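You operate a simulated robot arm through the tools that you are given. There is no shell and no other tool. Be economical: measure what you need, move in short steps, check, and stop when the job is done.

Carry out the task below with a simulated two-armed robot. There is one attempt and no reset: what you move stays moved.

TASK
Sleeve both long bars, then shut the black one in the yellow drawer.
Fine: sleeves out over the lug joints; the other long bar ends on its rests. Where these are worked on the way, their far stop is far enough and under half their travel is too little: yellow drawer.
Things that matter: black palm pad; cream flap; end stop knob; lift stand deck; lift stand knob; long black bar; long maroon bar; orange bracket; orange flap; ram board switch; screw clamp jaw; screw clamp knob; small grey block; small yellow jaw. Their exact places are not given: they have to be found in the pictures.

It is judged by the outcome, as a careful person would: the job done as asked, and still so three seconds after it is handed in. It fails if anything else is knocked over, pushed out of place, dropped, spilled or broken.

THE ROBOT
Two 7-joint arms with two-finger parallel grippers on one trunk, on a base that drives. Base frame: it is fixed to the floor where the robot stands at the start and does not move with it; the origin is under the middle of the robot, x ahead of it, y to its left, z up. Lengths are in m, angles in rad, forces in N, time in s.
The left shoulder is at the start at [0.07, 0.133, 1.301], the right one opposite. With the tool pointing down near the work surface each hand reaches from about 0.18 to 0.64 m from the robot's upright axis, wherever it stands, measured 20 degrees to its own side. Places, roughly: black palm pad [0.5, -0.6, 0.9]; cream flap [0.7, -1.4, 1]; end stop knob [0.4, -1.4, 0.9]; lift stand deck [0.6, -1.9, 0.9]; lift stand knob [0.4, -2, 0.9]; orange bracket [0.4, -1.9, 1]; orange flap [0.7, -1.2, 1]; ram board switch [0.7, -0.6, 0.9]; screw clamp jaw [0.5, -1.2, 1]; screw clamp knob [0.5, -1.2, 1]; small grey block [0.6, -0.8, 0.9]; small yellow jaw [0.6, -1.4, 0.9]; teal prop [0.4, -1.8, 0.9]; white end stop [0.5, -1.4, 0.9]; white palm pad [0.5, -0.9, 0.9]; yellow drawer [0.5, -0.3, 0.9]. Payload 1.57 kg a hand.
The TCP of each hand is the grasp point between the finger pads, 0.03 m short of the fingertips. In the tool frame z runs along the fingers and y along their closing line. The gripper opens to 0.08 m. The fingers are 0.017 m wide and 0.012 m thick; the gripper's body (0.04 by 0.082 m) begins 0.08 m behind the TCP.
Orientation is that of the tool frame in the base frame, as a unit quaternion [x, y, z, w]. With the fingers straight down and closing along the base's y, the tool's x points along the base's -x, its y along +y and its z along -z.

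THE INTERFACE
- The arms move only by the tool nudge_tool. It takes "left_series", "right_series" or both (then of equal length, played together; a hand with none holds still); each is text: rows parted by semicolons, each of 7 numbers parted by spaces: the shift along the tool's x, y, z in cm, then the turn, a rotation vector about the tool's x, y, z in rad, then the gripper command, from -1 (shut) to 1 (fully open), values between in proportion. In form: tx ty tz rx ry rz gripper; .... A call has 1 to 8 rows; each row shifts and turns the commanded pose from where the row before left it, along the tool's axes as they then stand. Rows are played at 5 a second. More than 0.05 m and 0.15 rad between two rows, or a gripper value outside its range, and nothing of the call is played. Where a pose cannot be reached the arm comes as near as it can. A force on the tool above 40 N (or 10 N above the force at the start of the call, whichever is more), or a blocked arm, ends the call early, and 0.2 s more pass. The fingers move at their own pace (about 0.153 m/s each) and stop on an object; they squeeze with about 27 N. The grip force told is the motor's: it shows also when the fingers shut on nothing. Time passes only in rows, and 0.2 s behind the last, so rows that do not move let the fingers close. It gives the time, the measured TCP pose, the force on the tool (base axes), the opening and the grip force at its end, in the units of the frame above (readings bear some noise), with the torque about the TCP (base axes, N m) and any sound that the robot's microphone picked up.
- Cameras (640 x 400 px; columns grow to the right, rows downward): "scene" is now at [0.1019, -0.0294, 1.5166]; the picture's right is [-0.47, -0.88, 0.00], its down [-0.70, 0.37, -0.61] and it looks along [0.54, -0.29, -0.79] (base axes); focal length 284 px, centre (320, 200). "left" rides on the left gripper at [0.072, 0.007, -0.122] in its tool frame; the picture's right is [-0.09, 1.00, 0.00], its down [-0.84, -0.08, -0.54] and it looks along [-0.54, -0.05, 0.84] (tool axes); focal length 238 px, centre (320, 200). "right" rides on the right gripper at [0.072, -0.007, -0.122] in its tool frame; the picture's right is [0.09, 1.00, 0.00], its down [-0.84, 0.08, -0.54] and it looks along [-0.54, 0.05, 0.84] (tool axes); focal length 238 px, centre (320, 200).
- capture(camera): a new picture of that camera. It takes no simulated time.
- slide_trunk(by): slides the trunk up (or, below 0, down) by that many m; the arms and the scene camera ride with it, the base frame stays. It gives what a move gives, with no picture.
- steer(legs): drives the robot by 1 to 6 legs, each [ahead, left, turn to the left] in m, m and rad, along the robot's own axes; the way and the turn of a leg run together, so that a leg with both is an arc; at most 1.5 m and 3.142 rad a leg. The arms and the cameras ride along, it lands a little off, and it stops where it bumps. It gives what a move gives.
- aim_head(pan, tilt): turns the head with the scene camera to pan (to the left, within 1.501 rad either way) and tilt (down, from -0.506 to 1.204), counted from straight ahead of the robot. It gives what a move gives.
- probe_pixels(camera, pixels): there is no depth. For up to 12 entries [column, row, z] of the newest picture of that camera ("zoom" is the newest enlarged one), the place [x, y] in the base frame at which the ray of that pixel passes the height z, good to about 0.003 m, but the place of the scene camera against the robot may be out by one fixed shift of up to 0.025 m in any direction. It takes no simulated time.
- inspect(camera, box): a new picture of the part [left, top, right, bottom] of that camera's present view, enlarged. It takes no simulated time.
- sign_off(): hands the job in; it is judged then, once.

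Keep the steps short. Do not move on a guess: measure, check each grasp and each placing, and mend mistakes. In all there are 80 turns and 78 pictures (those below and enlarged ones count). Leave the grippers open and the arms clear of the work at the hand-in unless told otherwise, and finish with a single line.

The tools are called as a command line: name --argument value ..., lists and objects as JSON in quotes. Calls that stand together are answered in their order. nudge_tool: Moves the arms, as the interface text tells. Its arguments: {"type":"object","properties":{"left_series":{"type":"string"},"right_series":{"type":"string"}},"required":[]} The other tools are called the same way: slide_trunk (by) slides the trunk up or down; steer (legs) drives the base; aim_head (pan, tilt) turns the head that bears the scene camera; capture (camera) takes a picture; probe_pixels (camera, pixels) gives the place at which the rays of pixels pass given heights; inspect (camera, box) takes an enlarged picture of a part of a camera's view; sign_off () hands the job in.

At the start:

```text
time: 0.0
left_tool_pos: [0.3895, -0.0111, 1.285]
left_tcp_rot: [0.0, 1.0, 0.0, 0.0]
left_ft_force: [0.1, 1.0, 0.5]
left_torque: [-0.02, -0.02, 0.0]
left_opening: 0.0797
left_grip_force: 0.0
right_tool_pos: [0.3662, -0.3951, 1.2167]
right_tcp_rot: [0.0, 1.0, 0.001, 0.0]
right_ft_force: [0.6, 0.0, -1.0]
right_torque: [-0.02, 0.0, 0.0]
right_opening: 0.0798
right_grip_force: 0.0
trunk travel left (down, up): [-0.875, 0.065]
robot x, y, heading: [-0.0001, -0.0017, -0.004]
head pan, tilt: [-0.49, 0.911]
```

scene: 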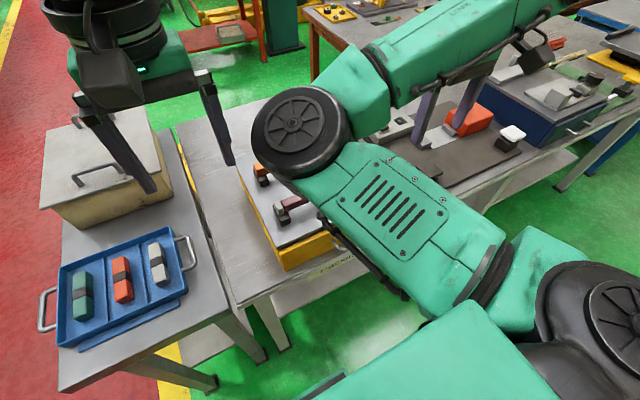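
right: 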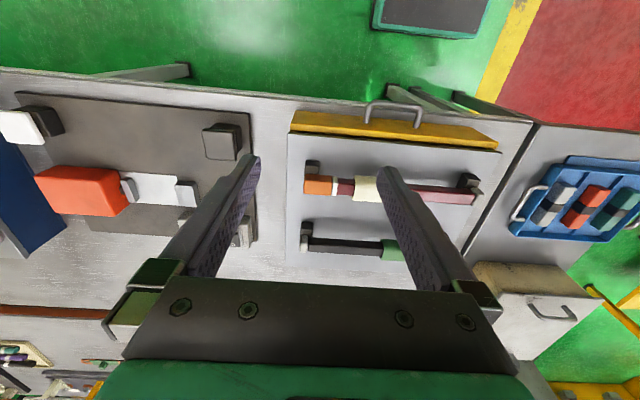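
left: 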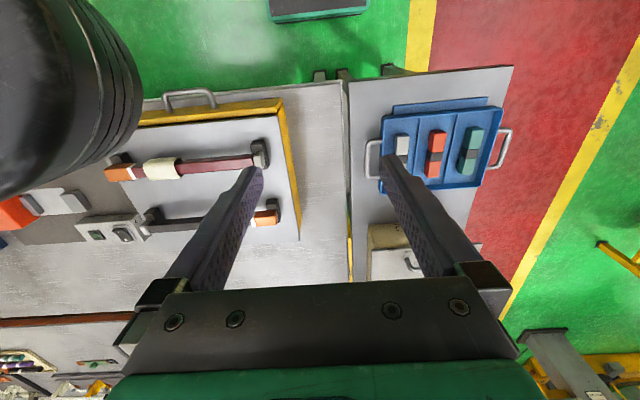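

I see the yellow drawer with two bars on it under the right arm. First I'll enlarge the views of the bars.

inspect --camera "right" --box '[270, 90, 510, 270]'

inspect --camera "left" --box '[80, 70, 320, 250]'

```text
2.22 times, centred on (390, 180) of right
```

zoom: 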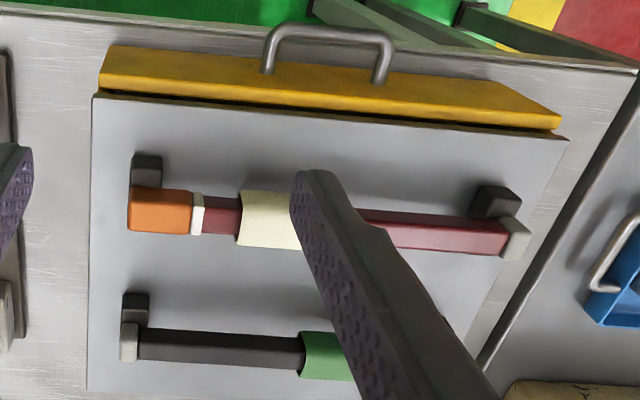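

```text
2.22 times, centred on (200, 160) of left
```

zoom: 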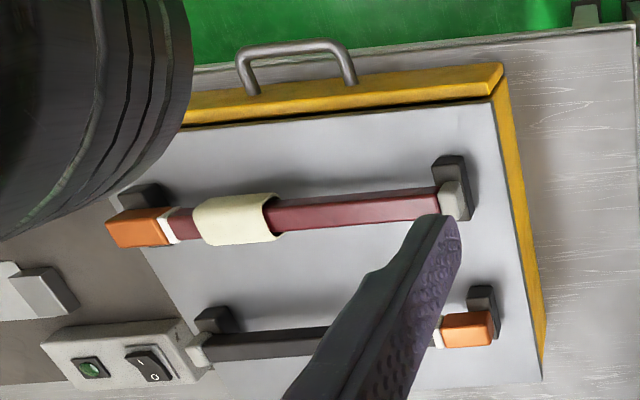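

I'll measure the rough places of bars and drawer in the right view, assuming the bar top at about 0.95 m.

capture --camera "right"

probe_pixels --camera "right" --pixels '[[304, 184, 0.92], [480, 196, 0.92], [304, 245, 0.92], [400, 250, 0.92], [292, 112, 0.9], [498, 142, 0.9], [391, 104, 0.88], [366, 190, 0.92], [530, 125, 0.8], [342, 188, 0.92]]'

probe_pixels --camera "left" --pixels '[[127, 172, 0.92], [258, 160, 0.92], [268, 218, 0.92], [155, 228, 0.92], [160, 168, 0.92], [188, 95, 0.88], [145, 171, 0.92]]'

```text
72 pictures are left
```

right: 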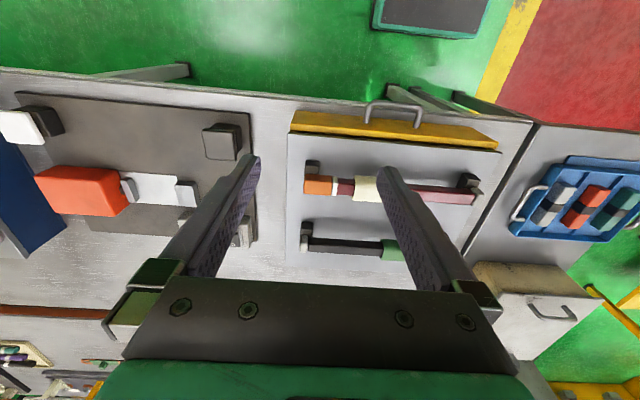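

```text
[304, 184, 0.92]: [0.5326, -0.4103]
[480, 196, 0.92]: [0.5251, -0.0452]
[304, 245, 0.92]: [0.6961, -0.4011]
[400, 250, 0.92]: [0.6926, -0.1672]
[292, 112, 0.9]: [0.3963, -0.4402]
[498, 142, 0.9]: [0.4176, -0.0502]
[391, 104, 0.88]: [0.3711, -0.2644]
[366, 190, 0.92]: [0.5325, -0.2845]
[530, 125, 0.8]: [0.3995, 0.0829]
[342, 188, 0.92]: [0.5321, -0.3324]
```

```text
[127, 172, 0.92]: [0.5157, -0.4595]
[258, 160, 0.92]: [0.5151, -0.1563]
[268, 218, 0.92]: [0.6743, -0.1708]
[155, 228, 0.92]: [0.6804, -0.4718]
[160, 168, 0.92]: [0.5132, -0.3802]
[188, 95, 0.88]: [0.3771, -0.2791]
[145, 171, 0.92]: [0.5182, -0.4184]
```

The bar tops seem about 1.0 m high. I'll swing the right hand away to −y and bring the left hand over the bars to get a clear view.

nudge_tool --right_series "0 -5 0 0 0 0 1;0 -5 0 0 0 0 1;0 -5 0 0 0 0 1;0 -5 0 0 0 0 1;0 0 0 0 0 0 1;0 0 0 0 0 0 1" --left_series "0 0 0 0 0 0 1;0 -5 0 0 0 0 1;-3 -5 0 0 0 0 1;-3 -5 0 0 0 0 1;-4 -5 0 0 0 0 1;0 -5 0 0 0 0 1"

capture --camera "left"

capture --camera "scene"

```text
refused: row 3 steps farther than a row can; nothing moved
```

```text
71 pictures are left
```

left: 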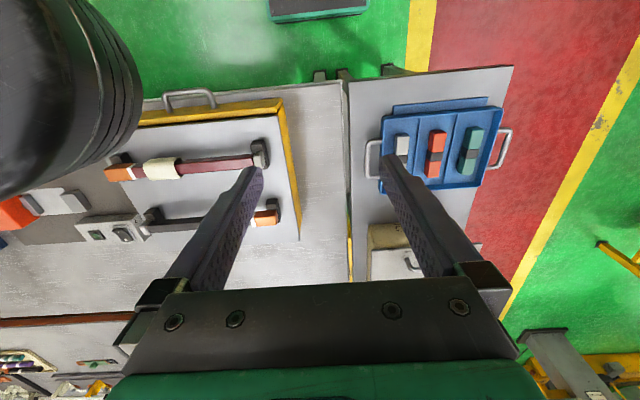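

```text
70 pictures are left
```

scene: 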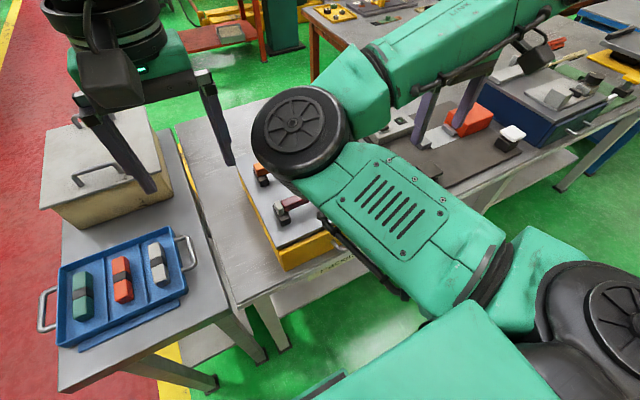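

The step was too long. I'll instead drive the robot right by 0.26 m so the drawer stands before it, then look.

steer --legs '[[0, -0.26, 0]]'

nudge_tool --right_series "0 -5 0 0 0 0 1;0 -5 0 0 0 0 1;0 -5 0 0 0 0 1;0 0 0 0 0 0 1;0 0 0 0 0 0 1;0 0 0 0 0 0 1" --left_series "-5 0 0 0 0 0 1;-5 0 0 0 0 0 1;0 0 0 0 0 0 1;0 0 0 0 0 0 1;0 0 0 0 0 0 1;0 0 0 0 0 0 1"

capture --camera "left"

aim_head --pan 0.0 --tilt 0.9

capture --camera "scene"

```text
time: 1.9
left_tool_pos: [0.3892, -0.2671, 1.2844]
left_tcp_rot: [-0.001, 1.0, -0.001, 0.0]
left_ft_force: [0.2, 0.2, 0.2]
left_torque: [-0.03, -0.02, 0.02]
left_opening: 0.0798
left_grip_force: 0.1
right_tool_pos: [0.3662, -0.6533, 1.2173]
right_tcp_rot: [0.001, 1.0, 0.001, 0.001]
right_ft_force: [0.1, -0.6, -0.1]
right_torque: [0.03, 0.02, 0.02]
right_opening: 0.0799
right_grip_force: 0.2
trunk travel left (down, up): [-0.875, 0.065]
robot x, y, heading: [-0.004, -0.2614, -0.001]
head pan, tilt: [-0.49, 0.911]
```

```text
time: 3.3
left_tool_pos: [0.4897, -0.2706, 1.2869]
left_tcp_rot: [0.0, 1.0, -0.001, 0.0]
left_ft_force: [-0.7, 1.3, 0.0]
left_torque: [-0.01, 0.0, 0.01]
left_opening: 0.0801
left_grip_force: 0.1
right_tool_pos: [0.3656, -0.8082, 1.2154]
right_tcp_rot: [0.0, 1.0, 0.001, 0.002]
right_ft_force: [0.3, -0.3, 1.5]
right_torque: [0.02, -0.02, 0.01]
right_opening: 0.08
right_grip_force: 0.0
trunk travel left (down, up): [-0.875, 0.065]
robot x, y, heading: [0.0032, -0.2586, -0.002]
head pan, tilt: [-0.49, 0.911]
```

```text
69 pictures are left
```

left: 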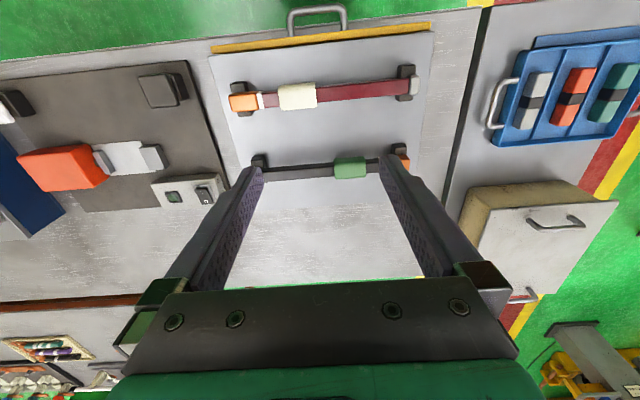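

```text
time: 4.2
left_tool_pos: [0.4903, -0.2687, 1.2851]
left_tcp_rot: [0.0, 1.0, -0.001, 0.0]
left_ft_force: [-0.3, 0.1, 0.9]
left_torque: [0.0, 0.02, -0.01]
left_opening: 0.0799
left_grip_force: 0.0
right_tool_pos: [0.367, -0.8067, 1.217]
right_tcp_rot: [0.0, 1.0, 0.0, 0.001]
right_ft_force: [0.5, 0.5, 0.0]
right_torque: [0.01, -0.05, -0.01]
right_opening: 0.0799
right_grip_force: 0.1
trunk travel left (down, up): [-0.875, 0.065]
robot x, y, heading: [-0.0026, -0.265, 0.001]
head pan, tilt: [0.0, 0.901]
```

```text
68 pictures are left
```

scene: 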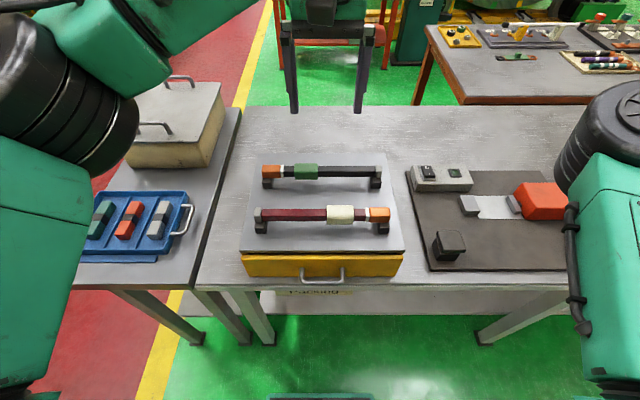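

Good view. I'll enlarge the bars (columns 230–410, rows 150–290).

inspect --camera "scene" --box '[230, 150, 410, 262]'

probe_pixels --camera "zoom" --pixels '[[320, 200, 1.0]]'

inspect --camera "left" --box '[200, 0, 450, 200]'

```text
3.56 times, centred on (320, 206) of scene
```

zoom: 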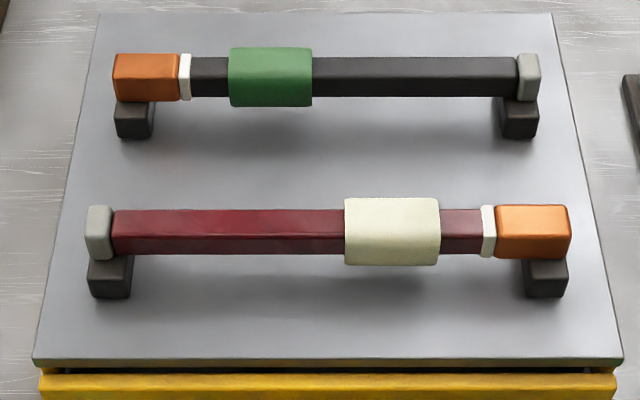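

```text
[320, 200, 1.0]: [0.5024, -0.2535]
```

```text
2.00 times, centred on (325, 100) of left
```

zoom: 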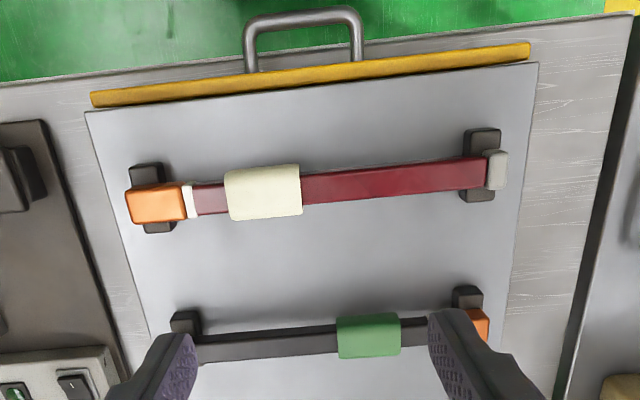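

I can see each bar: an orange block, a white collar (the joint) and a sleeve next to it. I'll probe points in the left view at two heights to find the bar height by parallax.

probe_pixels --camera "left" --pixels '[[411, 85, 0.92], [411, 85, 1.0], [263, 101, 0.92], [263, 101, 1.0], [298, 97, 1.0], [350, 167, 1.0], [400, 160, 1.0], [315, 17, 0.92]]'

probe_pixels --camera "scene" --pixels '[[260, 215, 0.92], [260, 215, 1.0], [366, 213, 0.92], [366, 213, 1.0], [340, 214, 1.0], [306, 171, 1.0], [323, 272, 0.92]]'

```text
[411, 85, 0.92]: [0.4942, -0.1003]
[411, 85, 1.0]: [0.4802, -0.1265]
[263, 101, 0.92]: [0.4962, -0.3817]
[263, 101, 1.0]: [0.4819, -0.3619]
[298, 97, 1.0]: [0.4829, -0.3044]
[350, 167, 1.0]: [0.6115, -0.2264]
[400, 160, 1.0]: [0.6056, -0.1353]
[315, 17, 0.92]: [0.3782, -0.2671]
```

```text
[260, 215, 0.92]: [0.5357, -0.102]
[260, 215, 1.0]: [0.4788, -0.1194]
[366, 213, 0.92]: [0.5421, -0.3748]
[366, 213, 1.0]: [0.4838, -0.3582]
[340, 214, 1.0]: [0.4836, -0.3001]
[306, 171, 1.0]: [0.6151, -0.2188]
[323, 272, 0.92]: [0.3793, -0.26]
```

Bar tops are near z 1.0; maroon bar at x≈0.481, black at x≈0.612. I'll probe deck corners for its height, and start turning both hands 90° so the fingers close along x (cameras outwards).

probe_pixels --camera "left" --pixels '[[207.5, 56, 0.92], [207.5, 56, 0.96], [434, 31.5, 0.92], [434, 31.5, 0.96], [219, 0, 0.85]]'

probe_pixels --camera "scene" --pixels '[[404.8, 251, 0.92], [404.8, 251, 0.96], [240, 251, 0.92], [240, 251, 0.96], [265, 187, 0.96], [376, 187, 0.96], [400, 286, 0.85]]'

nudge_tool --left_series "0 0 0 0 0 0.15 1;0 0 0 0 0 0.15 1;0 0 0 0 0 0.15 1;0 0 0 0 0 0.15 1;0 0 0 0 0 0.15 1;0 0 0 0 0 0.15 1;0 0 0 0 0 0.15 1;0 0 0 0 0 0.15 1" --right_series "0 0 0 0 0 -0.15 1;0 0 0 0 0 -0.15 1;0 0 0 0 0 -0.15 1;0 0 0 0 0 -0.15 1;0 0 0 0 0 -0.15 1;0 0 0 0 0 -0.15 1;0 0 0 0 0 -0.15 1;0 0 0 0 0 -0.15 1"

nudge_tool --left_series "0 0 0 0 0 0.15 1;0 0 0 0 0 0.15 1;0 0 0 0 0 0.07 1;5 0 0 0 0 0 1;5 0 0 0 0 0 1;0 0 0 0 0 0 1" --right_series "0 0 0 0 0 -0.15 1;0 0 0 0 0 -0.15 1;0 0 0 0 0 -0.07 1;-5 0 0 0 0 0 1;-5 0 0 0 0 0 1;-5 0 0 0 0 0 1"

```text
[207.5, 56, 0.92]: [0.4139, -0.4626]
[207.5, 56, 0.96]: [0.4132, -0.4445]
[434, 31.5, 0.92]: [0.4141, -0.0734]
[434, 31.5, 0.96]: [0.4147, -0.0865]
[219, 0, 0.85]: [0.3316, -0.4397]
```

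```text
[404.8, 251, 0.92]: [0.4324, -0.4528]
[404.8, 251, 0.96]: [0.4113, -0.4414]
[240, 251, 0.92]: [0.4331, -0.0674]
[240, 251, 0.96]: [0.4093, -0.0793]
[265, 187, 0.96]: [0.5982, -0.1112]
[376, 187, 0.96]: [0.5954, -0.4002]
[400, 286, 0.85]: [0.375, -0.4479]
```

```text
time: 6.0
left_tool_pos: [0.4899, -0.2696, 1.2856]
left_tcp_rot: [0.566, 0.825, 0.0, 0.0]
left_ft_force: [-0.1, -0.2, 0.8]
left_torque: [0.0, 0.03, 0.0]
left_opening: 0.0799
left_grip_force: 0.0
right_tool_pos: [0.3661, -0.8055, 1.216]
right_tcp_rot: [-0.565, 0.825, -0.001, 0.001]
right_ft_force: [-0.9, 1.2, 0.8]
right_torque: [-0.03, 0.01, -0.03]
right_opening: 0.0801
right_grip_force: 0.0
trunk travel left (down, up): [-0.875, 0.065]
robot x, y, heading: [0.001, -0.2637, 0.002]
head pan, tilt: [0.0, 0.901]
```

```text
time: 7.4
left_tool_pos: [0.4892, -0.1713, 1.2848]
left_tcp_rot: [0.707, 0.707, 0.0, 0.0]
left_ft_force: [-0.1, 0.5, 0.3]
left_torque: [0.03, -0.01, 0.02]
left_opening: 0.0798
left_grip_force: 0.0
right_tool_pos: [0.3654, -0.657, 1.2165]
right_tcp_rot: [-0.706, 0.708, 0.0, 0.001]
right_ft_force: [-0.7, 0.5, 0.0]
right_torque: [-0.02, 0.01, -0.03]
right_opening: 0.0799
right_grip_force: 0.1
trunk travel left (down, up): [-0.875, 0.065]
robot x, y, heading: [-0.0006, -0.2631, -0.003]
head pan, tilt: [0.0, 0.901]
```

Deck about 0.955, bar tops about 1.0. Bring the right hand over the cream sleeve area, staying high, and left over the maroon bar.

nudge_tool --right_series "-5 0 0 0 0 0 1;-5 0 0 0 0 0 1;-5 0 0 0 0 0 1;-5 0 0 0 0 0 1;-5 0 0 0 0 0 1;-4 -3 0 0 0 0 1;-4 -3 0 0 0 0 1;-1.7 -4.5 0 0 0 0 1" --left_series "0 -0.8 0 0 0 0 1;1 0 3 0 0 0 1;0 0 4 0 0 0 1;0 0 0 0 0 0 1;0 0 0 0 0 0 1;0 0 0 0 0 0 1;0 0 0 0 0 0 1;0 0 0 0 0 0 1"

capture --camera "right"

capture --camera "left"

```text
time: 9.2
left_tool_pos: [0.4834, -0.1597, 1.2144]
left_tcp_rot: [0.706, 0.708, 0.0, -0.001]
left_ft_force: [0.6, 0.1, 0.6]
left_torque: [0.0, 0.0, -0.02]
left_opening: 0.0799
left_grip_force: 0.1
right_tool_pos: [0.4873, -0.601, 1.2207]
right_tcp_rot: [-0.706, 0.708, 0.0, 0.001]
right_ft_force: [-0.1, 0.7, 0.2]
right_torque: [-0.02, 0.04, 0.02]
right_opening: 0.0802
right_grip_force: 0.2
right hand out of reach, approached as far as the arm can: row 1, 2, 3, 4, 5, 6, 7
trunk travel left (down, up): [-0.875, 0.065]
robot x, y, heading: [-0.0035, -0.257, -0.005]
head pan, tilt: [0.0, 0.901]
```

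```text
65 pictures are left
```

right: 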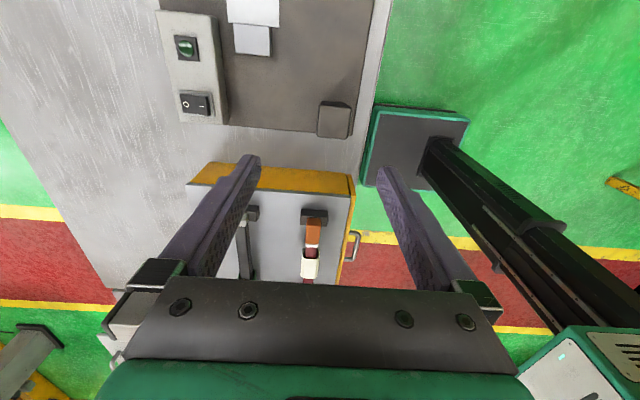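

```text
64 pictures are left
```

left: 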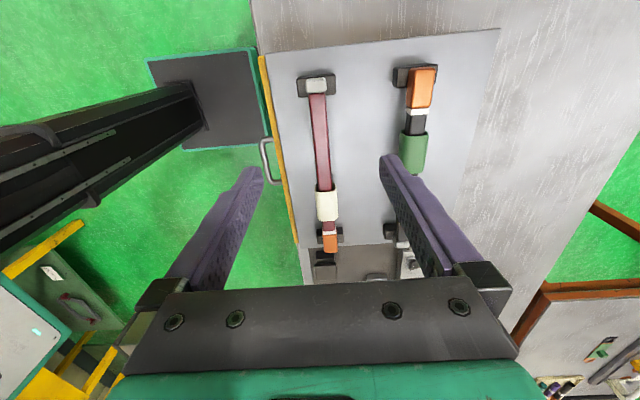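

Right hand stopped at y −0.60. I'll test whether it can go on inwards with this wrist turn.

nudge_tool --right_series "-3 0 0 0 0 0 1;-3 0 0 0 0 0 1;-3 0 0 0 0 0 1;0 0 0 0 0 0 1"

```text
time: 10.2
left_tool_pos: [0.4813, -0.1596, 1.2149]
left_tcp_rot: [0.706, 0.708, 0.0, 0.0]
left_ft_force: [0.1, 0.4, 0.0]
left_torque: [-0.02, -0.03, 0.02]
left_opening: 0.0802
left_grip_force: 0.0
right_tool_pos: [0.5017, -0.5748, 1.224]
right_tcp_rot: [-0.707, 0.708, 0.0, 0.002]
right_ft_force: [0.3, 0.3, -0.6]
right_torque: [0.01, -0.01, -0.02]
right_opening: 0.0799
right_grip_force: 0.1
right hand out of reach, approached as far as the arm can: row 1, 2, 3
trunk travel left (down, up): [-0.875, 0.065]
robot x, y, heading: [-0.0021, -0.2618, 0.002]
head pan, tilt: [0.0, 0.901]
```

Perhaps the height is what limits it. I'll lower the right hand to ~1.11 (tips 1.08, above everything on the bench there) and try inwards again.

nudge_tool --right_series "0 0 4 0 0 0 1;0 0 4 0 0 0 1;0 0 3 0 0 0 1;-4 0 0 0 0 0 1;-4 0 0 0 0 0 1;-4 0 0 0 0 0 1;-4 0 0 0 0 0 1;0 0 0 0 0 0 1"

```text
time: 12.0
left_tool_pos: [0.4806, -0.1589, 1.2154]
left_tcp_rot: [0.707, 0.707, 0.0, -0.001]
left_ft_force: [-0.7, -0.9, -0.2]
left_torque: [0.0, -0.01, 0.01]
left_opening: 0.0799
left_grip_force: 0.1
right_tool_pos: [0.552, -0.4394, 1.0916]
right_tcp_rot: [-0.706, 0.708, 0.0, 0.001]
right_ft_force: [0.2, -0.7, -0.1]
right_torque: [0.01, 0.06, -0.01]
right_opening: 0.08
right_grip_force: 0.0
right hand out of reach, approached as far as the arm can: row 4, 5, 6, 7
trunk travel left (down, up): [-0.875, 0.065]
robot x, y, heading: [0.0002, -0.26, 0.001]
head pan, tilt: [0.0, 0.901]
```

The left hand reached the mirrored pose, so it's the elbow posture. I'll turn the right hand back, move it in place, then turn again.

nudge_tool --right_series "0 0 -2 0 0 0.15 1;0 0 0 0 0 0.15 1;0 0 0 0 0 0.15 1;0 0 0 0 0 0.15 1;0 0 0 0 0 0.15 1;0 0 0 0 0 0.15 1;0 0 0 0 0 0.15 1;0 0 0 0 0 0.15 1"

nudge_tool --right_series "0 0 0 0 0 0.15 1;0 0 0 0 0 0.15 1;0 0 0 0 0 0.07 1;3 4 0 0 0 0 1;4 3 0 0 0 0 1;0 0 0 0 0 0 1"

```text
time: 13.8
left_tool_pos: [0.4811, -0.1596, 1.2154]
left_tcp_rot: [0.707, 0.708, 0.0, 0.0]
left_ft_force: [-0.5, -0.9, 0.0]
left_torque: [-0.03, 0.01, 0.01]
left_opening: 0.08
left_grip_force: 0.0
right_tool_pos: [0.5587, -0.4407, 1.1089]
right_tcp_rot: [-0.182, 0.983, 0.0, 0.002]
right_ft_force: [-0.8, 0.5, -0.4]
right_torque: [-0.01, 0.03, 0.02]
right_opening: 0.0799
right_grip_force: 0.1
right hand out of reach, approached as far as the arm can: row 1
trunk travel left (down, up): [-0.875, 0.065]
robot x, y, heading: [-0.0007, -0.2611, 0.004]
head pan, tilt: [0.0, 0.901]
```

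```text
time: 15.2
left_tool_pos: [0.4813, -0.1609, 1.2154]
left_tcp_rot: [0.707, 0.708, 0.001, 0.001]
left_ft_force: [-0.9, 0.4, 1.0]
left_torque: [0.02, 0.04, -0.01]
left_opening: 0.08
left_grip_force: 0.1
right_tool_pos: [0.5503, -0.3773, 1.0736]
right_tcp_rot: [0.001, 1.0, 0.001, 0.001]
right_ft_force: [-0.4, 0.2, 0.1]
right_torque: [0.01, -0.02, 0.0]
right_opening: 0.0799
right_grip_force: 0.1
right hand out of reach, approached as far as the arm can: row 4, 5
trunk travel left (down, up): [-0.875, 0.065]
robot x, y, heading: [-0.0006, -0.2584, -0.001]
head pan, tilt: [0.0, 0.901]
```

Still limited. I'll look at the arm posture.

capture --camera "scene"

```text
63 pictures are left
```

scene: 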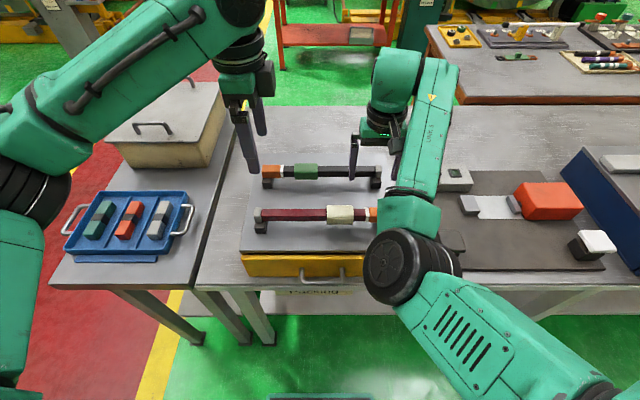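

The right elbow hangs inside. The opposite wrist turn may suit it: I'll turn the right hand +90° (camera facing left) and then retry.

nudge_tool --right_series "0 0 0 0 0 0.15 1;0 0 0 0 0 0.15 1;0 0 0 0 0 0.15 1;0 0 0 0 0 0.15 1;0 0 0 0 0 0.15 1;0 0 0 0 0 0.15 1;0 0 0 0 0 0.15 1;0 0 0 0 0 0.15 1"

nudge_tool --right_series "0 0 0 0 0 0.15 1;0 0 0 0 0 0.15 1;0 0 0 0 0 0.07 1;0 -3 -2 0 0 0 1;0 -4 0 0 0 0 1;0 0 0 0 0 0 1"

```text
time: 17.0
left_tool_pos: [0.481, -0.1594, 1.2155]
left_tcp_rot: [0.706, 0.708, -0.001, 0.0]
left_ft_force: [-0.4, 0.8, -0.4]
left_torque: [-0.01, -0.04, 0.02]
left_opening: 0.08
left_grip_force: 0.1
right_tool_pos: [0.448, -0.6215, 1.1182]
right_tcp_rot: [0.561, 0.828, 0.004, 0.0]
right_ft_force: [-0.1, 0.1, 0.1]
right_torque: [0.01, -0.03, -0.01]
right_opening: 0.0801
right_grip_force: 0.0
right hand out of reach, approached as far as the arm can: row 2, 3, 4, 5, 6, 7, 8
trunk travel left (down, up): [-0.875, 0.065]
robot x, y, heading: [-0.0009, -0.2602, -0.001]
head pan, tilt: [0.0, 0.901]
```

```text
time: 18.4
left_tool_pos: [0.4822, -0.1592, 1.2147]
left_tcp_rot: [0.707, 0.707, 0.0, 0.0]
left_ft_force: [0.2, -0.1, -0.6]
left_torque: [-0.01, 0.01, -0.03]
left_opening: 0.0798
left_grip_force: 0.1
right_tool_pos: [0.3106, -0.6871, 1.1496]
right_tcp_rot: [0.681, 0.732, 0.002, -0.001]
right_ft_force: [-0.4, -0.2, -0.1]
right_torque: [-0.04, 0.03, 0.06]
right_opening: 0.0801
right_grip_force: 0.0
right hand out of reach, approached as far as the arm can: row 1, 2, 3
trunk travel left (down, up): [-0.875, 0.065]
robot x, y, heading: [-0.0013, -0.2589, 0.004]
head pan, tilt: [0.0, 0.901]
```

That made it worse (it slid out to y −0.69, clear of things). I'll turn it back to straight here, then approach from outside/back.

nudge_tool --right_series "0 0 0 0 0 -0.15 1;0 0 0 0 0 -0.15 1;0 0 0 0 0 -0.15 1;0 0 0 0 0 -0.15 1;0 0 0 0 0 -0.15 1;0 0 0 0 0 -0.15 1;0 0 0 0 0 -0.15 1;0 0 0 0 0 -0.15 1"

nudge_tool --right_series "0 0 0 0 0 -0.15 1;0 0 0 0 0 -0.15 1;0 4 0 0 0 0 1;0 4 0 0 0 0 1;0 4 0 0 0 0 1;0 4 0 0 0 0 1;0 0 0 0 0 0 1"

capture --camera "scene"

```text
time: 20.2
left_tool_pos: [0.4817, -0.1593, 1.2145]
left_tcp_rot: [0.707, 0.708, 0.0, 0.0]
left_ft_force: [-0.8, -0.3, 0.2]
left_torque: [0.03, 0.03, 0.02]
left_opening: 0.08
left_grip_force: 0.1
right_tool_pos: [0.3102, -0.6868, 1.1489]
right_tcp_rot: [0.147, 0.989, 0.001, 0.001]
right_ft_force: [0.3, 0.2, -0.1]
right_torque: [0.0, 0.04, 0.0]
right_opening: 0.0796
right_grip_force: 0.1
trunk travel left (down, up): [-0.875, 0.065]
robot x, y, heading: [-0.0002, -0.2601, 0.0]
head pan, tilt: [0.0, 0.901]
```

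```text
time: 21.8
left_tool_pos: [0.4805, -0.1595, 1.2153]
left_tcp_rot: [0.706, 0.708, 0.0, 0.0]
left_ft_force: [-0.1, 0.0, -0.7]
left_torque: [-0.02, 0.02, 0.0]
left_opening: 0.0799
left_grip_force: 0.0
right_tool_pos: [0.309, -0.6539, 1.1497]
right_tcp_rot: [0.0, 1.0, 0.0, 0.001]
right_ft_force: [0.5, 0.4, 0.5]
right_torque: [0.0, -0.01, -0.01]
right_opening: 0.08
right_grip_force: 0.1
right hand out of reach, approached as far as the arm can: row 3, 4, 5, 6
trunk travel left (down, up): [-0.875, 0.065]
robot x, y, heading: [-0.0009, -0.2656, -0.004]
head pan, tilt: [0.0, 0.901]
```

```text
62 pictures are left
```

scene: 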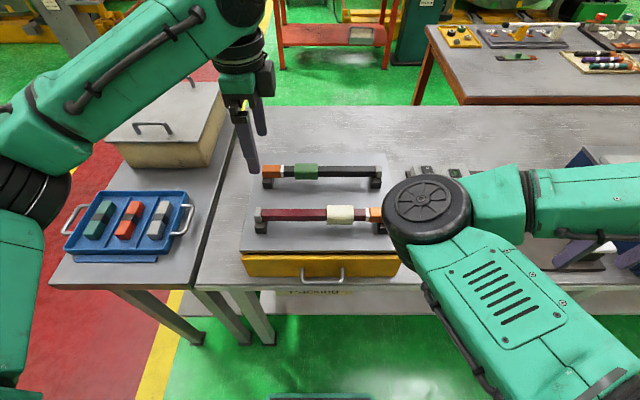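

Right arm's elbow is folded inside, so I'll park it out at the right as before and work with the left arm first.

nudge_tool --right_series "0 -4 -2 0 0 0 1;-2 -4 -2 0 0 0 1;-2 -4 -2 0 0 0 1;-2 -3 0 0 0 0 1;0 0 0 0 0 0 1" --left_series "0 0 5 0 0 0 1;-5 0 0 0 0 0 1;-5 0 0 0 0 0 1;-4 0 0 0 0 0 1;0 0 0 0 0 0 1"

capture --camera "left"

capture --camera "scene"

```text
time: 23.0
left_tool_pos: [0.482, -0.2996, 1.1638]
left_tcp_rot: [0.706, 0.708, -0.001, 0.001]
left_ft_force: [-0.5, 0.8, 0.8]
left_torque: [-0.05, 0.0, -0.01]
left_opening: 0.0802
left_grip_force: 0.0
right_tool_pos: [0.3699, -0.8018, 1.2113]
right_tcp_rot: [0.0, 1.0, 0.0, 0.002]
right_ft_force: [0.4, 0.3, 0.9]
right_torque: [-0.02, -0.02, 0.0]
right_opening: 0.0801
right_grip_force: 0.2
trunk travel left (down, up): [-0.875, 0.065]
robot x, y, heading: [0.001, -0.2571, -0.001]
head pan, tilt: [0.0, 0.901]
```

```text
61 pictures are left
```

left: 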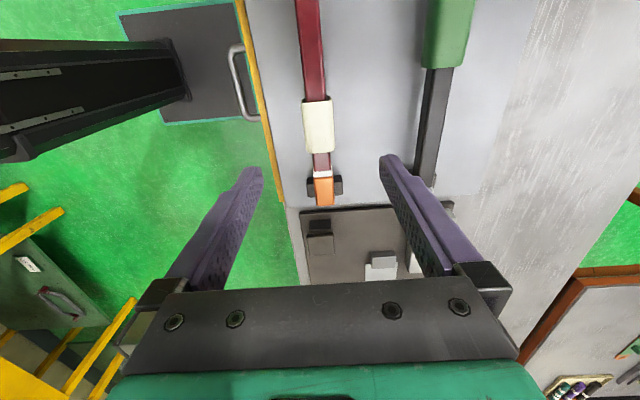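

```text
60 pictures are left
```

scene: 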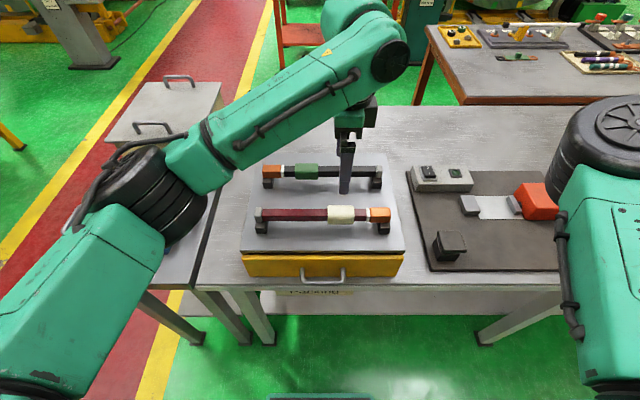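

Left hand is over the cream sleeve. Enlarge and measure it.

inspect --camera "left" --box '[270, 50, 370, 225]'

probe_pixels --camera "left" --pixels '[[303, 101, 1.005], [331, 101, 1.005], [305, 152, 1.005], [334, 152, 1.005], [313, 171, 1.0], [331, 170, 1.0], [313, 178, 1.0], [315, 205, 1.0], [333, 204, 1.0], [307, 186, 0.975], [342, 186, 0.975]]'

```text
2.29 times, centred on (320, 138) of left
```

zoom: 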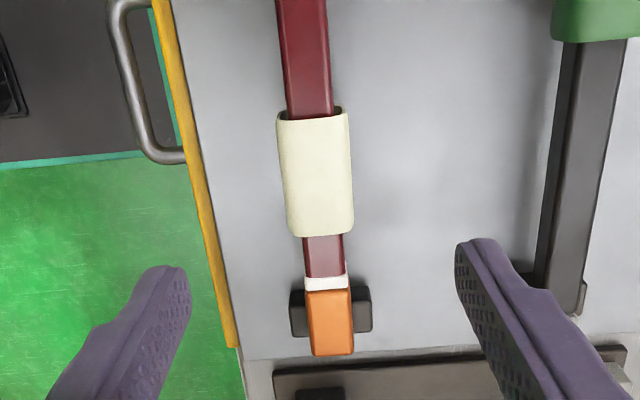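

```text
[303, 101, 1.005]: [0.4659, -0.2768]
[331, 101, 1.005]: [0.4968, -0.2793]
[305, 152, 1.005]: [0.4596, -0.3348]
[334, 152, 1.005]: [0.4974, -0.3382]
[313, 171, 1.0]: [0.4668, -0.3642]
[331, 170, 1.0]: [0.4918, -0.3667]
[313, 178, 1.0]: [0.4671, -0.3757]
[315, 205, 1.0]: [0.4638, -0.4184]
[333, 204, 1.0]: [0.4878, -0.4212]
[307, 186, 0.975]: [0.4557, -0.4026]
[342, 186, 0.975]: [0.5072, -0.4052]
```

Cream sleeve spans y −0.278…−0.336, centre x≈0.480; collar at y −0.365…−0.375. I'll lower the open left hand onto it.

nudge_tool --left_series "-0.7 -0.1 4 0 0 0 1;0 0 4 0 0 0 1;0 0 4 0 0 0 1;0 0 2.5 0 0 0 1;0 0 2 0 0 0 1;0 0 0 0 0 0 1"

capture --camera "left"

```text
time: 24.4
left_tool_pos: [0.4792, -0.3075, 0.9983]
left_tcp_rot: [0.707, 0.707, 0.0, 0.001]
left_ft_force: [1.4, 0.5, 9.4]
left_torque: [0.05, 0.43, -0.09]
left_opening: 0.0792
left_grip_force: 0.1
right_tool_pos: [0.3671, -0.8034, 1.2096]
right_tcp_rot: [0.0, 1.0, 0.0, 0.003]
right_ft_force: [0.3, -0.7, -0.9]
right_torque: [0.05, 0.01, -0.03]
right_opening: 0.0798
right_grip_force: 0.0
trunk travel left (down, up): [-0.875, 0.065]
robot x, y, heading: [0.0008, -0.2625, 0.003]
head pan, tilt: [0.0, 0.901]
```

```text
58 pictures are left
```

left: 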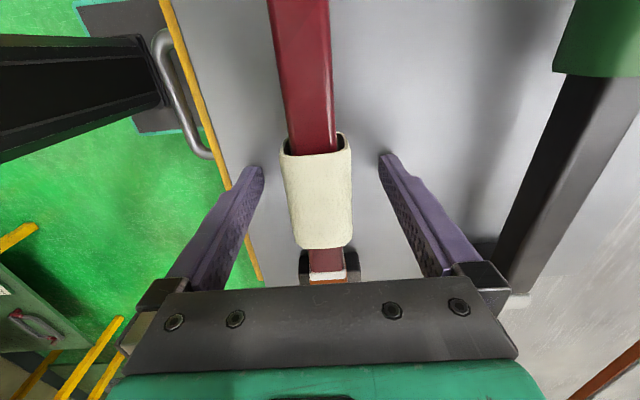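

9 N upward: fingertips touch the deck (≈0.968). Raise 6 mm and close on the sleeve.

nudge_tool --left_series "0 0 -0.6 0 0 0 1;0 0 0 0 0 0 0;0 0 0 0 0 0 -0.3;0 0 0 0 0 0 -0.5;0 0 0 0 0 0 -0.5"

capture --camera "left"

```text
time: 25.6
left_tool_pos: [0.4818, -0.3069, 1.0044]
left_tcp_rot: [0.707, 0.708, 0.0, 0.0]
left_ft_force: [-0.1, 0.3, 0.2]
left_torque: [-0.11, 0.01, 0.03]
left_opening: 0.0349
left_grip_force: 26.5
right_tool_pos: [0.3694, -0.8043, 1.2092]
right_tcp_rot: [0.0, 1.0, 0.001, 0.001]
right_ft_force: [-0.2, 0.1, -0.3]
right_torque: [-0.01, -0.01, 0.01]
right_opening: 0.08
right_grip_force: 0.1
trunk travel left (down, up): [-0.875, 0.065]
robot x, y, heading: [-0.0049, -0.2582, 0.002]
head pan, tilt: [0.0, 0.901]
```

```text
57 pictures are left
```

left: 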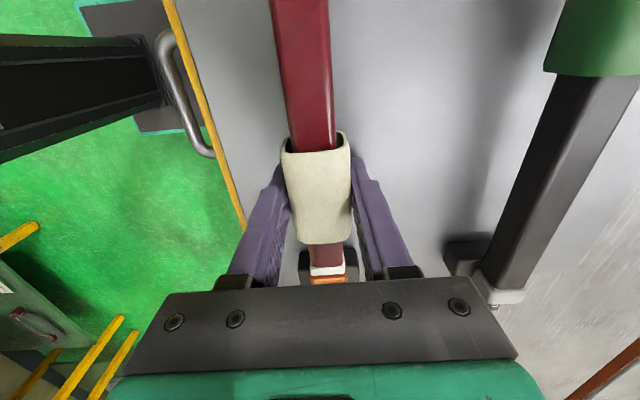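

Sleeve held (opening 0.035). Slide it gently towards −y by 2.5 cm, watching force.

nudge_tool --left_series "-0.5 0 0 0 0 0 -0.5;-0.5 0 0 0 0 0 -0.5;-0.5 0 0 0 0 0 -0.5;-0.5 0 0 0 0 0 -0.5;-0.5 0 0 0 0 0 -0.5;0 0 0 0 0 0 -0.5"

inspect --camera "scene" --box '[230, 150, 410, 262]'

capture --camera "left"

```text
time: 27.0
left_tool_pos: [0.4813, -0.3325, 1.0062]
left_tcp_rot: [0.706, 0.708, 0.0, 0.0]
left_ft_force: [0.2, 0.1, -0.4]
left_torque: [-0.11, 0.02, -0.01]
left_opening: 0.0348
left_grip_force: 26.7
right_tool_pos: [0.3692, -0.8033, 1.2095]
right_tcp_rot: [0.001, 1.0, 0.001, 0.001]
right_ft_force: [-0.3, 0.2, -0.4]
right_torque: [-0.01, -0.01, -0.02]
right_opening: 0.0799
right_grip_force: 0.0
trunk travel left (down, up): [-0.875, 0.065]
robot x, y, heading: [-0.0006, -0.2613, -0.0]
head pan, tilt: [0.0, 0.901]
```

```text
3.56 times, centred on (320, 206) of scene
```

zoom: 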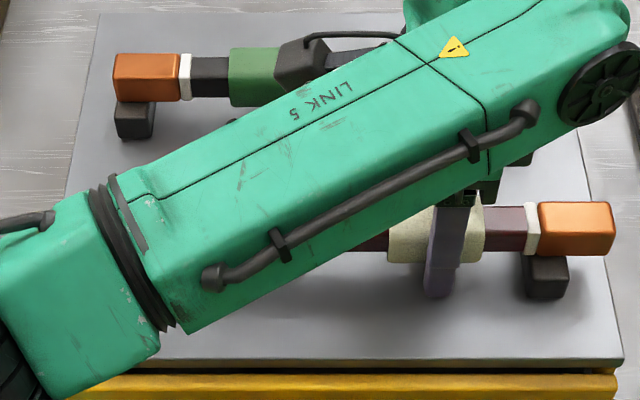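

```text
55 pictures are left
```

left: 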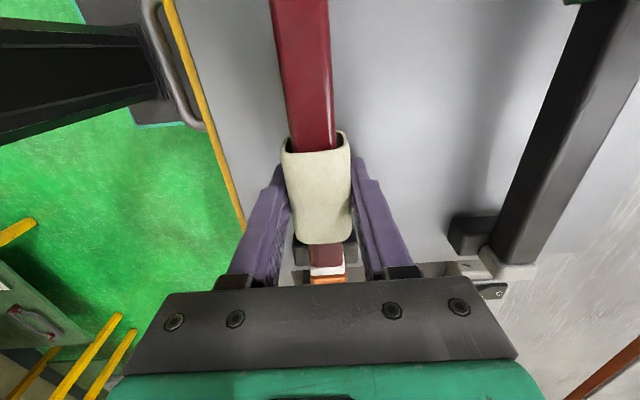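

The bar came along with the sleeve (orange end shifted ~2.5 cm), so the bar must be held by the other hand. I'll slide it back +2.5 cm the same way, release, rise and move the left hand to the grey end.

nudge_tool --left_series "0.5 0 0 0 0 0 -0.5;0.5 0 0 0 0 0 -0.5;0.5 0 0 0 0 0 -0.5;0.5 0 0 0 0 0 -0.5;0.5 0 0 0 0 0 -0.5;0 0 0 0 0 0 -0.5;0 0 0 0 0 0 0.9;0 0 0 0 0 0 1"

nudge_tool --left_series "0 0 -4 0 0 0 1;0 0 -4 0 0 0 1;0 0 -3 0 0 0 1;5 0 0 0 0 0 1;5 0 0 0 0 0 1;5 0 0 0 0 0 1;0 0 0 0 0 0 1"

slide_trunk --by 0.06

inspect --camera "scene" --box '[230, 150, 410, 262]'

```text
time: 28.8
left_tool_pos: [0.4816, -0.3074, 1.0048]
left_tcp_rot: [0.707, 0.708, -0.001, 0.0]
left_ft_force: [1.2, 1.0, -0.2]
left_torque: [-0.01, 0.0, -0.02]
left_opening: 0.0799
left_grip_force: 0.0
right_tool_pos: [0.3691, -0.8031, 1.2092]
right_tcp_rot: [0.001, 1.0, 0.001, 0.0]
right_ft_force: [-1.0, 0.7, 0.0]
right_torque: [0.02, -0.03, 0.0]
right_opening: 0.0802
right_grip_force: 0.0
trunk travel left (down, up): [-0.875, 0.065]
robot x, y, heading: [-0.0001, -0.2606, -0.003]
head pan, tilt: [0.0, 0.901]
```

```text
time: 30.4
left_tool_pos: [0.4805, -0.1574, 1.1183]
left_tcp_rot: [0.707, 0.707, 0.0, 0.0]
left_ft_force: [0.4, 0.3, -0.1]
left_torque: [0.01, 0.01, 0.03]
left_opening: 0.0802
left_grip_force: 0.1
right_tool_pos: [0.3693, -0.8034, 1.2093]
right_tcp_rot: [0.0, 1.0, 0.001, 0.001]
right_ft_force: [-0.3, 0.6, 0.8]
right_torque: [0.02, -0.03, -0.01]
right_opening: 0.0799
right_grip_force: 0.2
trunk travel left (down, up): [-0.875, 0.065]
robot x, y, heading: [0.0029, -0.2574, -0.001]
head pan, tilt: [0.0, 0.901]
```

```text
time: 31.4
left_tool_pos: [0.4797, -0.1581, 1.177]
left_tcp_rot: [0.706, 0.708, 0.0, 0.0]
left_ft_force: [0.7, 0.0, 0.3]
left_torque: [-0.03, 0.01, 0.0]
left_opening: 0.08
left_grip_force: 0.1
right_tool_pos: [0.369, -0.8027, 1.2702]
right_tcp_rot: [0.0, 1.0, 0.0, 0.002]
right_ft_force: [-0.3, 0.8, -0.1]
right_torque: [0.0, -0.03, -0.01]
right_opening: 0.0799
right_grip_force: 0.0
trunk travel left (down, up): [-0.935, 0.005]
robot x, y, heading: [0.0009, -0.2578, -0.005]
head pan, tilt: [0.0, 0.901]
```

```text
3.56 times, centred on (320, 206) of scene
```

zoom: 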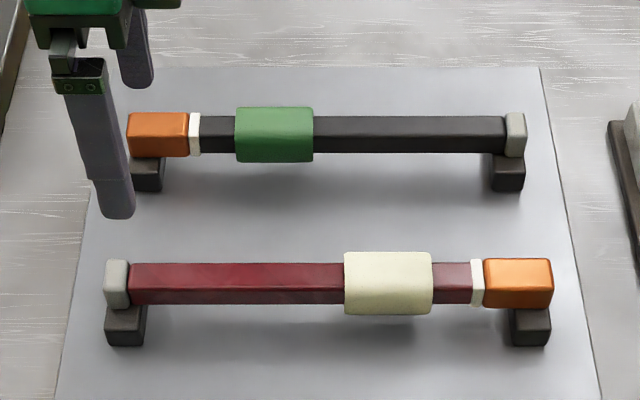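

Maroon bar is back on its rests as before. Now shift the base left 0.10 and back 0.06, lower the right hand and turn it −90° out in the free zone.

steer --legs '[[-0.06, 0.1, 0]]'

nudge_tool --right_series "0 0 4 0 0 -0.15 1;0 0 4 0 0 -0.15 1;0 0 4 0 0 -0.15 1;0 0 4 0 0 -0.15 1;0 0 0 0 0 -0.15 1;0 0 0 0 0 -0.15 1;0 0 0 0 0 -0.15 1;0 0 0 0 0 -0.15 1"

nudge_tool --right_series "0 0 0 0 0 -0.15 1;0 0 0 0 0 -0.15 1;0 -5 0 0 0 -0.07 1;0 -5 0 0 0 0 1;0 -5 0 0 0 0 1;0 -4 0 0 0 0 1;-5 0 0 0 0 0 1;0 0 0 0 0 0 1"

```text
time: 32.6
left_tool_pos: [0.422, -0.0609, 1.1767]
left_tcp_rot: [0.707, 0.707, 0.001, -0.002]
left_ft_force: [0.2, -0.2, 1.1]
left_torque: [0.01, 0.01, 0.0]
left_opening: 0.0801
left_grip_force: 0.2
right_tool_pos: [0.3119, -0.7082, 1.2669]
right_tcp_rot: [0.0, 1.0, 0.003, -0.001]
right_ft_force: [0.9, -0.1, -0.5]
right_torque: [0.05, 0.07, 0.0]
right_opening: 0.08
right_grip_force: 0.2
trunk travel left (down, up): [-0.935, 0.005]
robot x, y, heading: [-0.0634, -0.1636, -0.002]
head pan, tilt: [0.0, 0.901]
```

```text
time: 34.4
left_tool_pos: [0.4211, -0.0597, 1.1772]
left_tcp_rot: [0.707, 0.707, 0.0, 0.0]
left_ft_force: [-0.1, -0.5, 0.2]
left_torque: [-0.03, 0.0, -0.05]
left_opening: 0.0798
left_grip_force: 0.1
right_tool_pos: [0.3091, -0.7035, 1.109]
right_tcp_rot: [-0.565, 0.825, 0.0, 0.002]
right_ft_force: [-0.1, 0.0, 0.0]
right_torque: [0.06, -0.04, 0.04]
right_opening: 0.0798
right_grip_force: 0.1
trunk travel left (down, up): [-0.935, 0.005]
robot x, y, heading: [-0.0596, -0.1609, -0.004]
head pan, tilt: [0.0, 0.901]
```

```text
time: 36.2
left_tool_pos: [0.4197, -0.0592, 1.1786]
left_tcp_rot: [0.707, 0.707, 0.0, 0.0]
left_ft_force: [-1.2, -0.6, -0.6]
left_torque: [0.05, -0.02, 0.01]
left_opening: 0.08
left_grip_force: 0.0
right_tool_pos: [0.441, -0.6442, 1.1119]
right_tcp_rot: [-0.707, 0.707, 0.0, 0.002]
right_ft_force: [-0.1, -0.5, 0.2]
right_torque: [0.0, -0.02, 0.03]
right_opening: 0.0797
right_grip_force: 0.1
right hand out of reach, approached as far as the arm can: row 5, 6
trunk travel left (down, up): [-0.935, 0.005]
robot x, y, heading: [-0.0645, -0.159, -0.002]
head pan, tilt: [0.0, 0.901]
```

Those were simply far-reach limits. Continue inwards.

nudge_tool --right_series "-5 0 0 0 0 0 1;-5 0 0 0 0 0 1;-5 0 0 0 0 0 1;-5 0 0 0 0 0 1;-5 0 0 0 0 0 1;-4 -2 0 0 0 0 1;0 -2 0 0 0 0 1;0 0 0 0 0 0 1"

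```text
time: 38.0
left_tool_pos: [0.4198, -0.0582, 1.1785]
left_tcp_rot: [0.707, 0.707, 0.0, 0.0]
left_ft_force: [0.2, 0.2, 0.4]
left_torque: [-0.01, 0.01, 0.02]
left_opening: 0.0799
left_grip_force: 0.1
right_tool_pos: [0.4828, -0.3544, 1.1118]
right_tcp_rot: [-0.707, 0.708, -0.001, 0.003]
right_ft_force: [0.4, 0.1, -0.1]
right_torque: [0.0, -0.01, 0.03]
right_opening: 0.08
right_grip_force: 0.0
trunk travel left (down, up): [-0.935, 0.005]
robot x, y, heading: [-0.0603, -0.1586, -0.002]
head pan, tilt: [0.0, 0.901]
```

Right hand works now. Both hands down: right to the cream sleeve (y −0.307), left to the bar near its grey end (y −0.17).

nudge_tool --right_series "-4.7 0 0 0 0 0 1;0 -0.1 0 0 0 0 1;0 0 3 0 0 0 1;0 0 3 0 0 0 1;0 0 2 0 0 0 1;0 0 0 0 0 0 1" --left_series "-4 3 0 0 0 0 1;-4 3 0 0 0 0 1;-3 0.1 4 0 0 0 1;0 0 4.5 0 0 0 1;0 0 4.5 0 0 0 1;0 0 1.5 0 0 0 1"

capture --camera "right"

capture --camera "left"

```text
time: 39.4
left_tool_pos: [0.4793, -0.1702, 1.0337]
left_tcp_rot: [0.708, 0.706, 0.0, 0.0]
left_ft_force: [-0.6, 0.6, 0.5]
left_torque: [0.0, -0.02, -0.03]
left_opening: 0.0802
left_grip_force: 0.1
right_tool_pos: [0.4943, -0.3135, 1.0302]
right_tcp_rot: [-0.707, 0.708, -0.001, 0.002]
right_ft_force: [-0.5, 0.2, -0.9]
right_torque: [-0.02, 0.01, 0.0]
right_opening: 0.08
right_grip_force: 0.0
right hand out of reach, approached as far as the arm can: row 1
trunk travel left (down, up): [-0.935, 0.005]
robot x, y, heading: [-0.0585, -0.1574, -0.006]
head pan, tilt: [0.0, 0.901]
```

```text
53 pictures are left
```

right: 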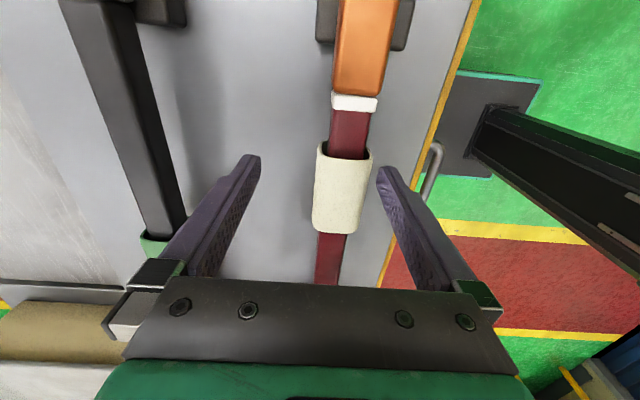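

```text
52 pictures are left
```

left: 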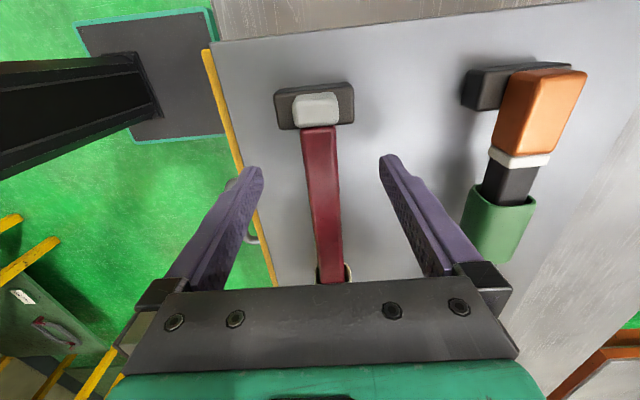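

Right needs 1.2 cm toward −x (tool +y). Then both down to ~1.005.

nudge_tool --right_series "0 1.3 0 0 0 0 1;0 0 1.3 0 0 0 1;0 0 1.2 0 0 0 1;0 0 0 0 0 0 1" --left_series "0 0.1 1 0 0 0 1;0 0 1 0 0 0 1;0 0 0.8 0 0 0 1;0 0 0 0 0 0 1"

capture --camera "right"

```text
time: 40.4
left_tool_pos: [0.4814, -0.1689, 1.0051]
left_tcp_rot: [0.707, 0.707, 0.0, 0.0]
left_ft_force: [-0.3, 0.3, -0.9]
left_torque: [0.01, -0.01, 0.02]
left_opening: 0.0802
left_grip_force: 0.0
right_tool_pos: [0.4829, -0.313, 1.0063]
right_tcp_rot: [-0.707, 0.708, 0.001, 0.001]
right_ft_force: [0.1, 0.3, 0.0]
right_torque: [-0.01, 0.01, -0.02]
right_opening: 0.08
right_grip_force: 0.0
trunk travel left (down, up): [-0.935, 0.005]
robot x, y, heading: [-0.0585, -0.1641, -0.004]
head pan, tilt: [0.0, 0.901]
```

```text
51 pictures are left
```

right: 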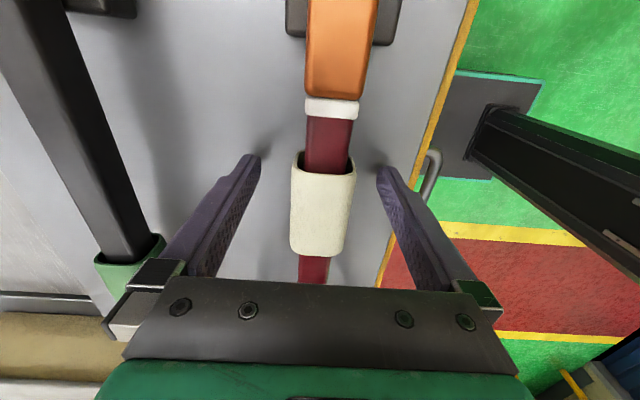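

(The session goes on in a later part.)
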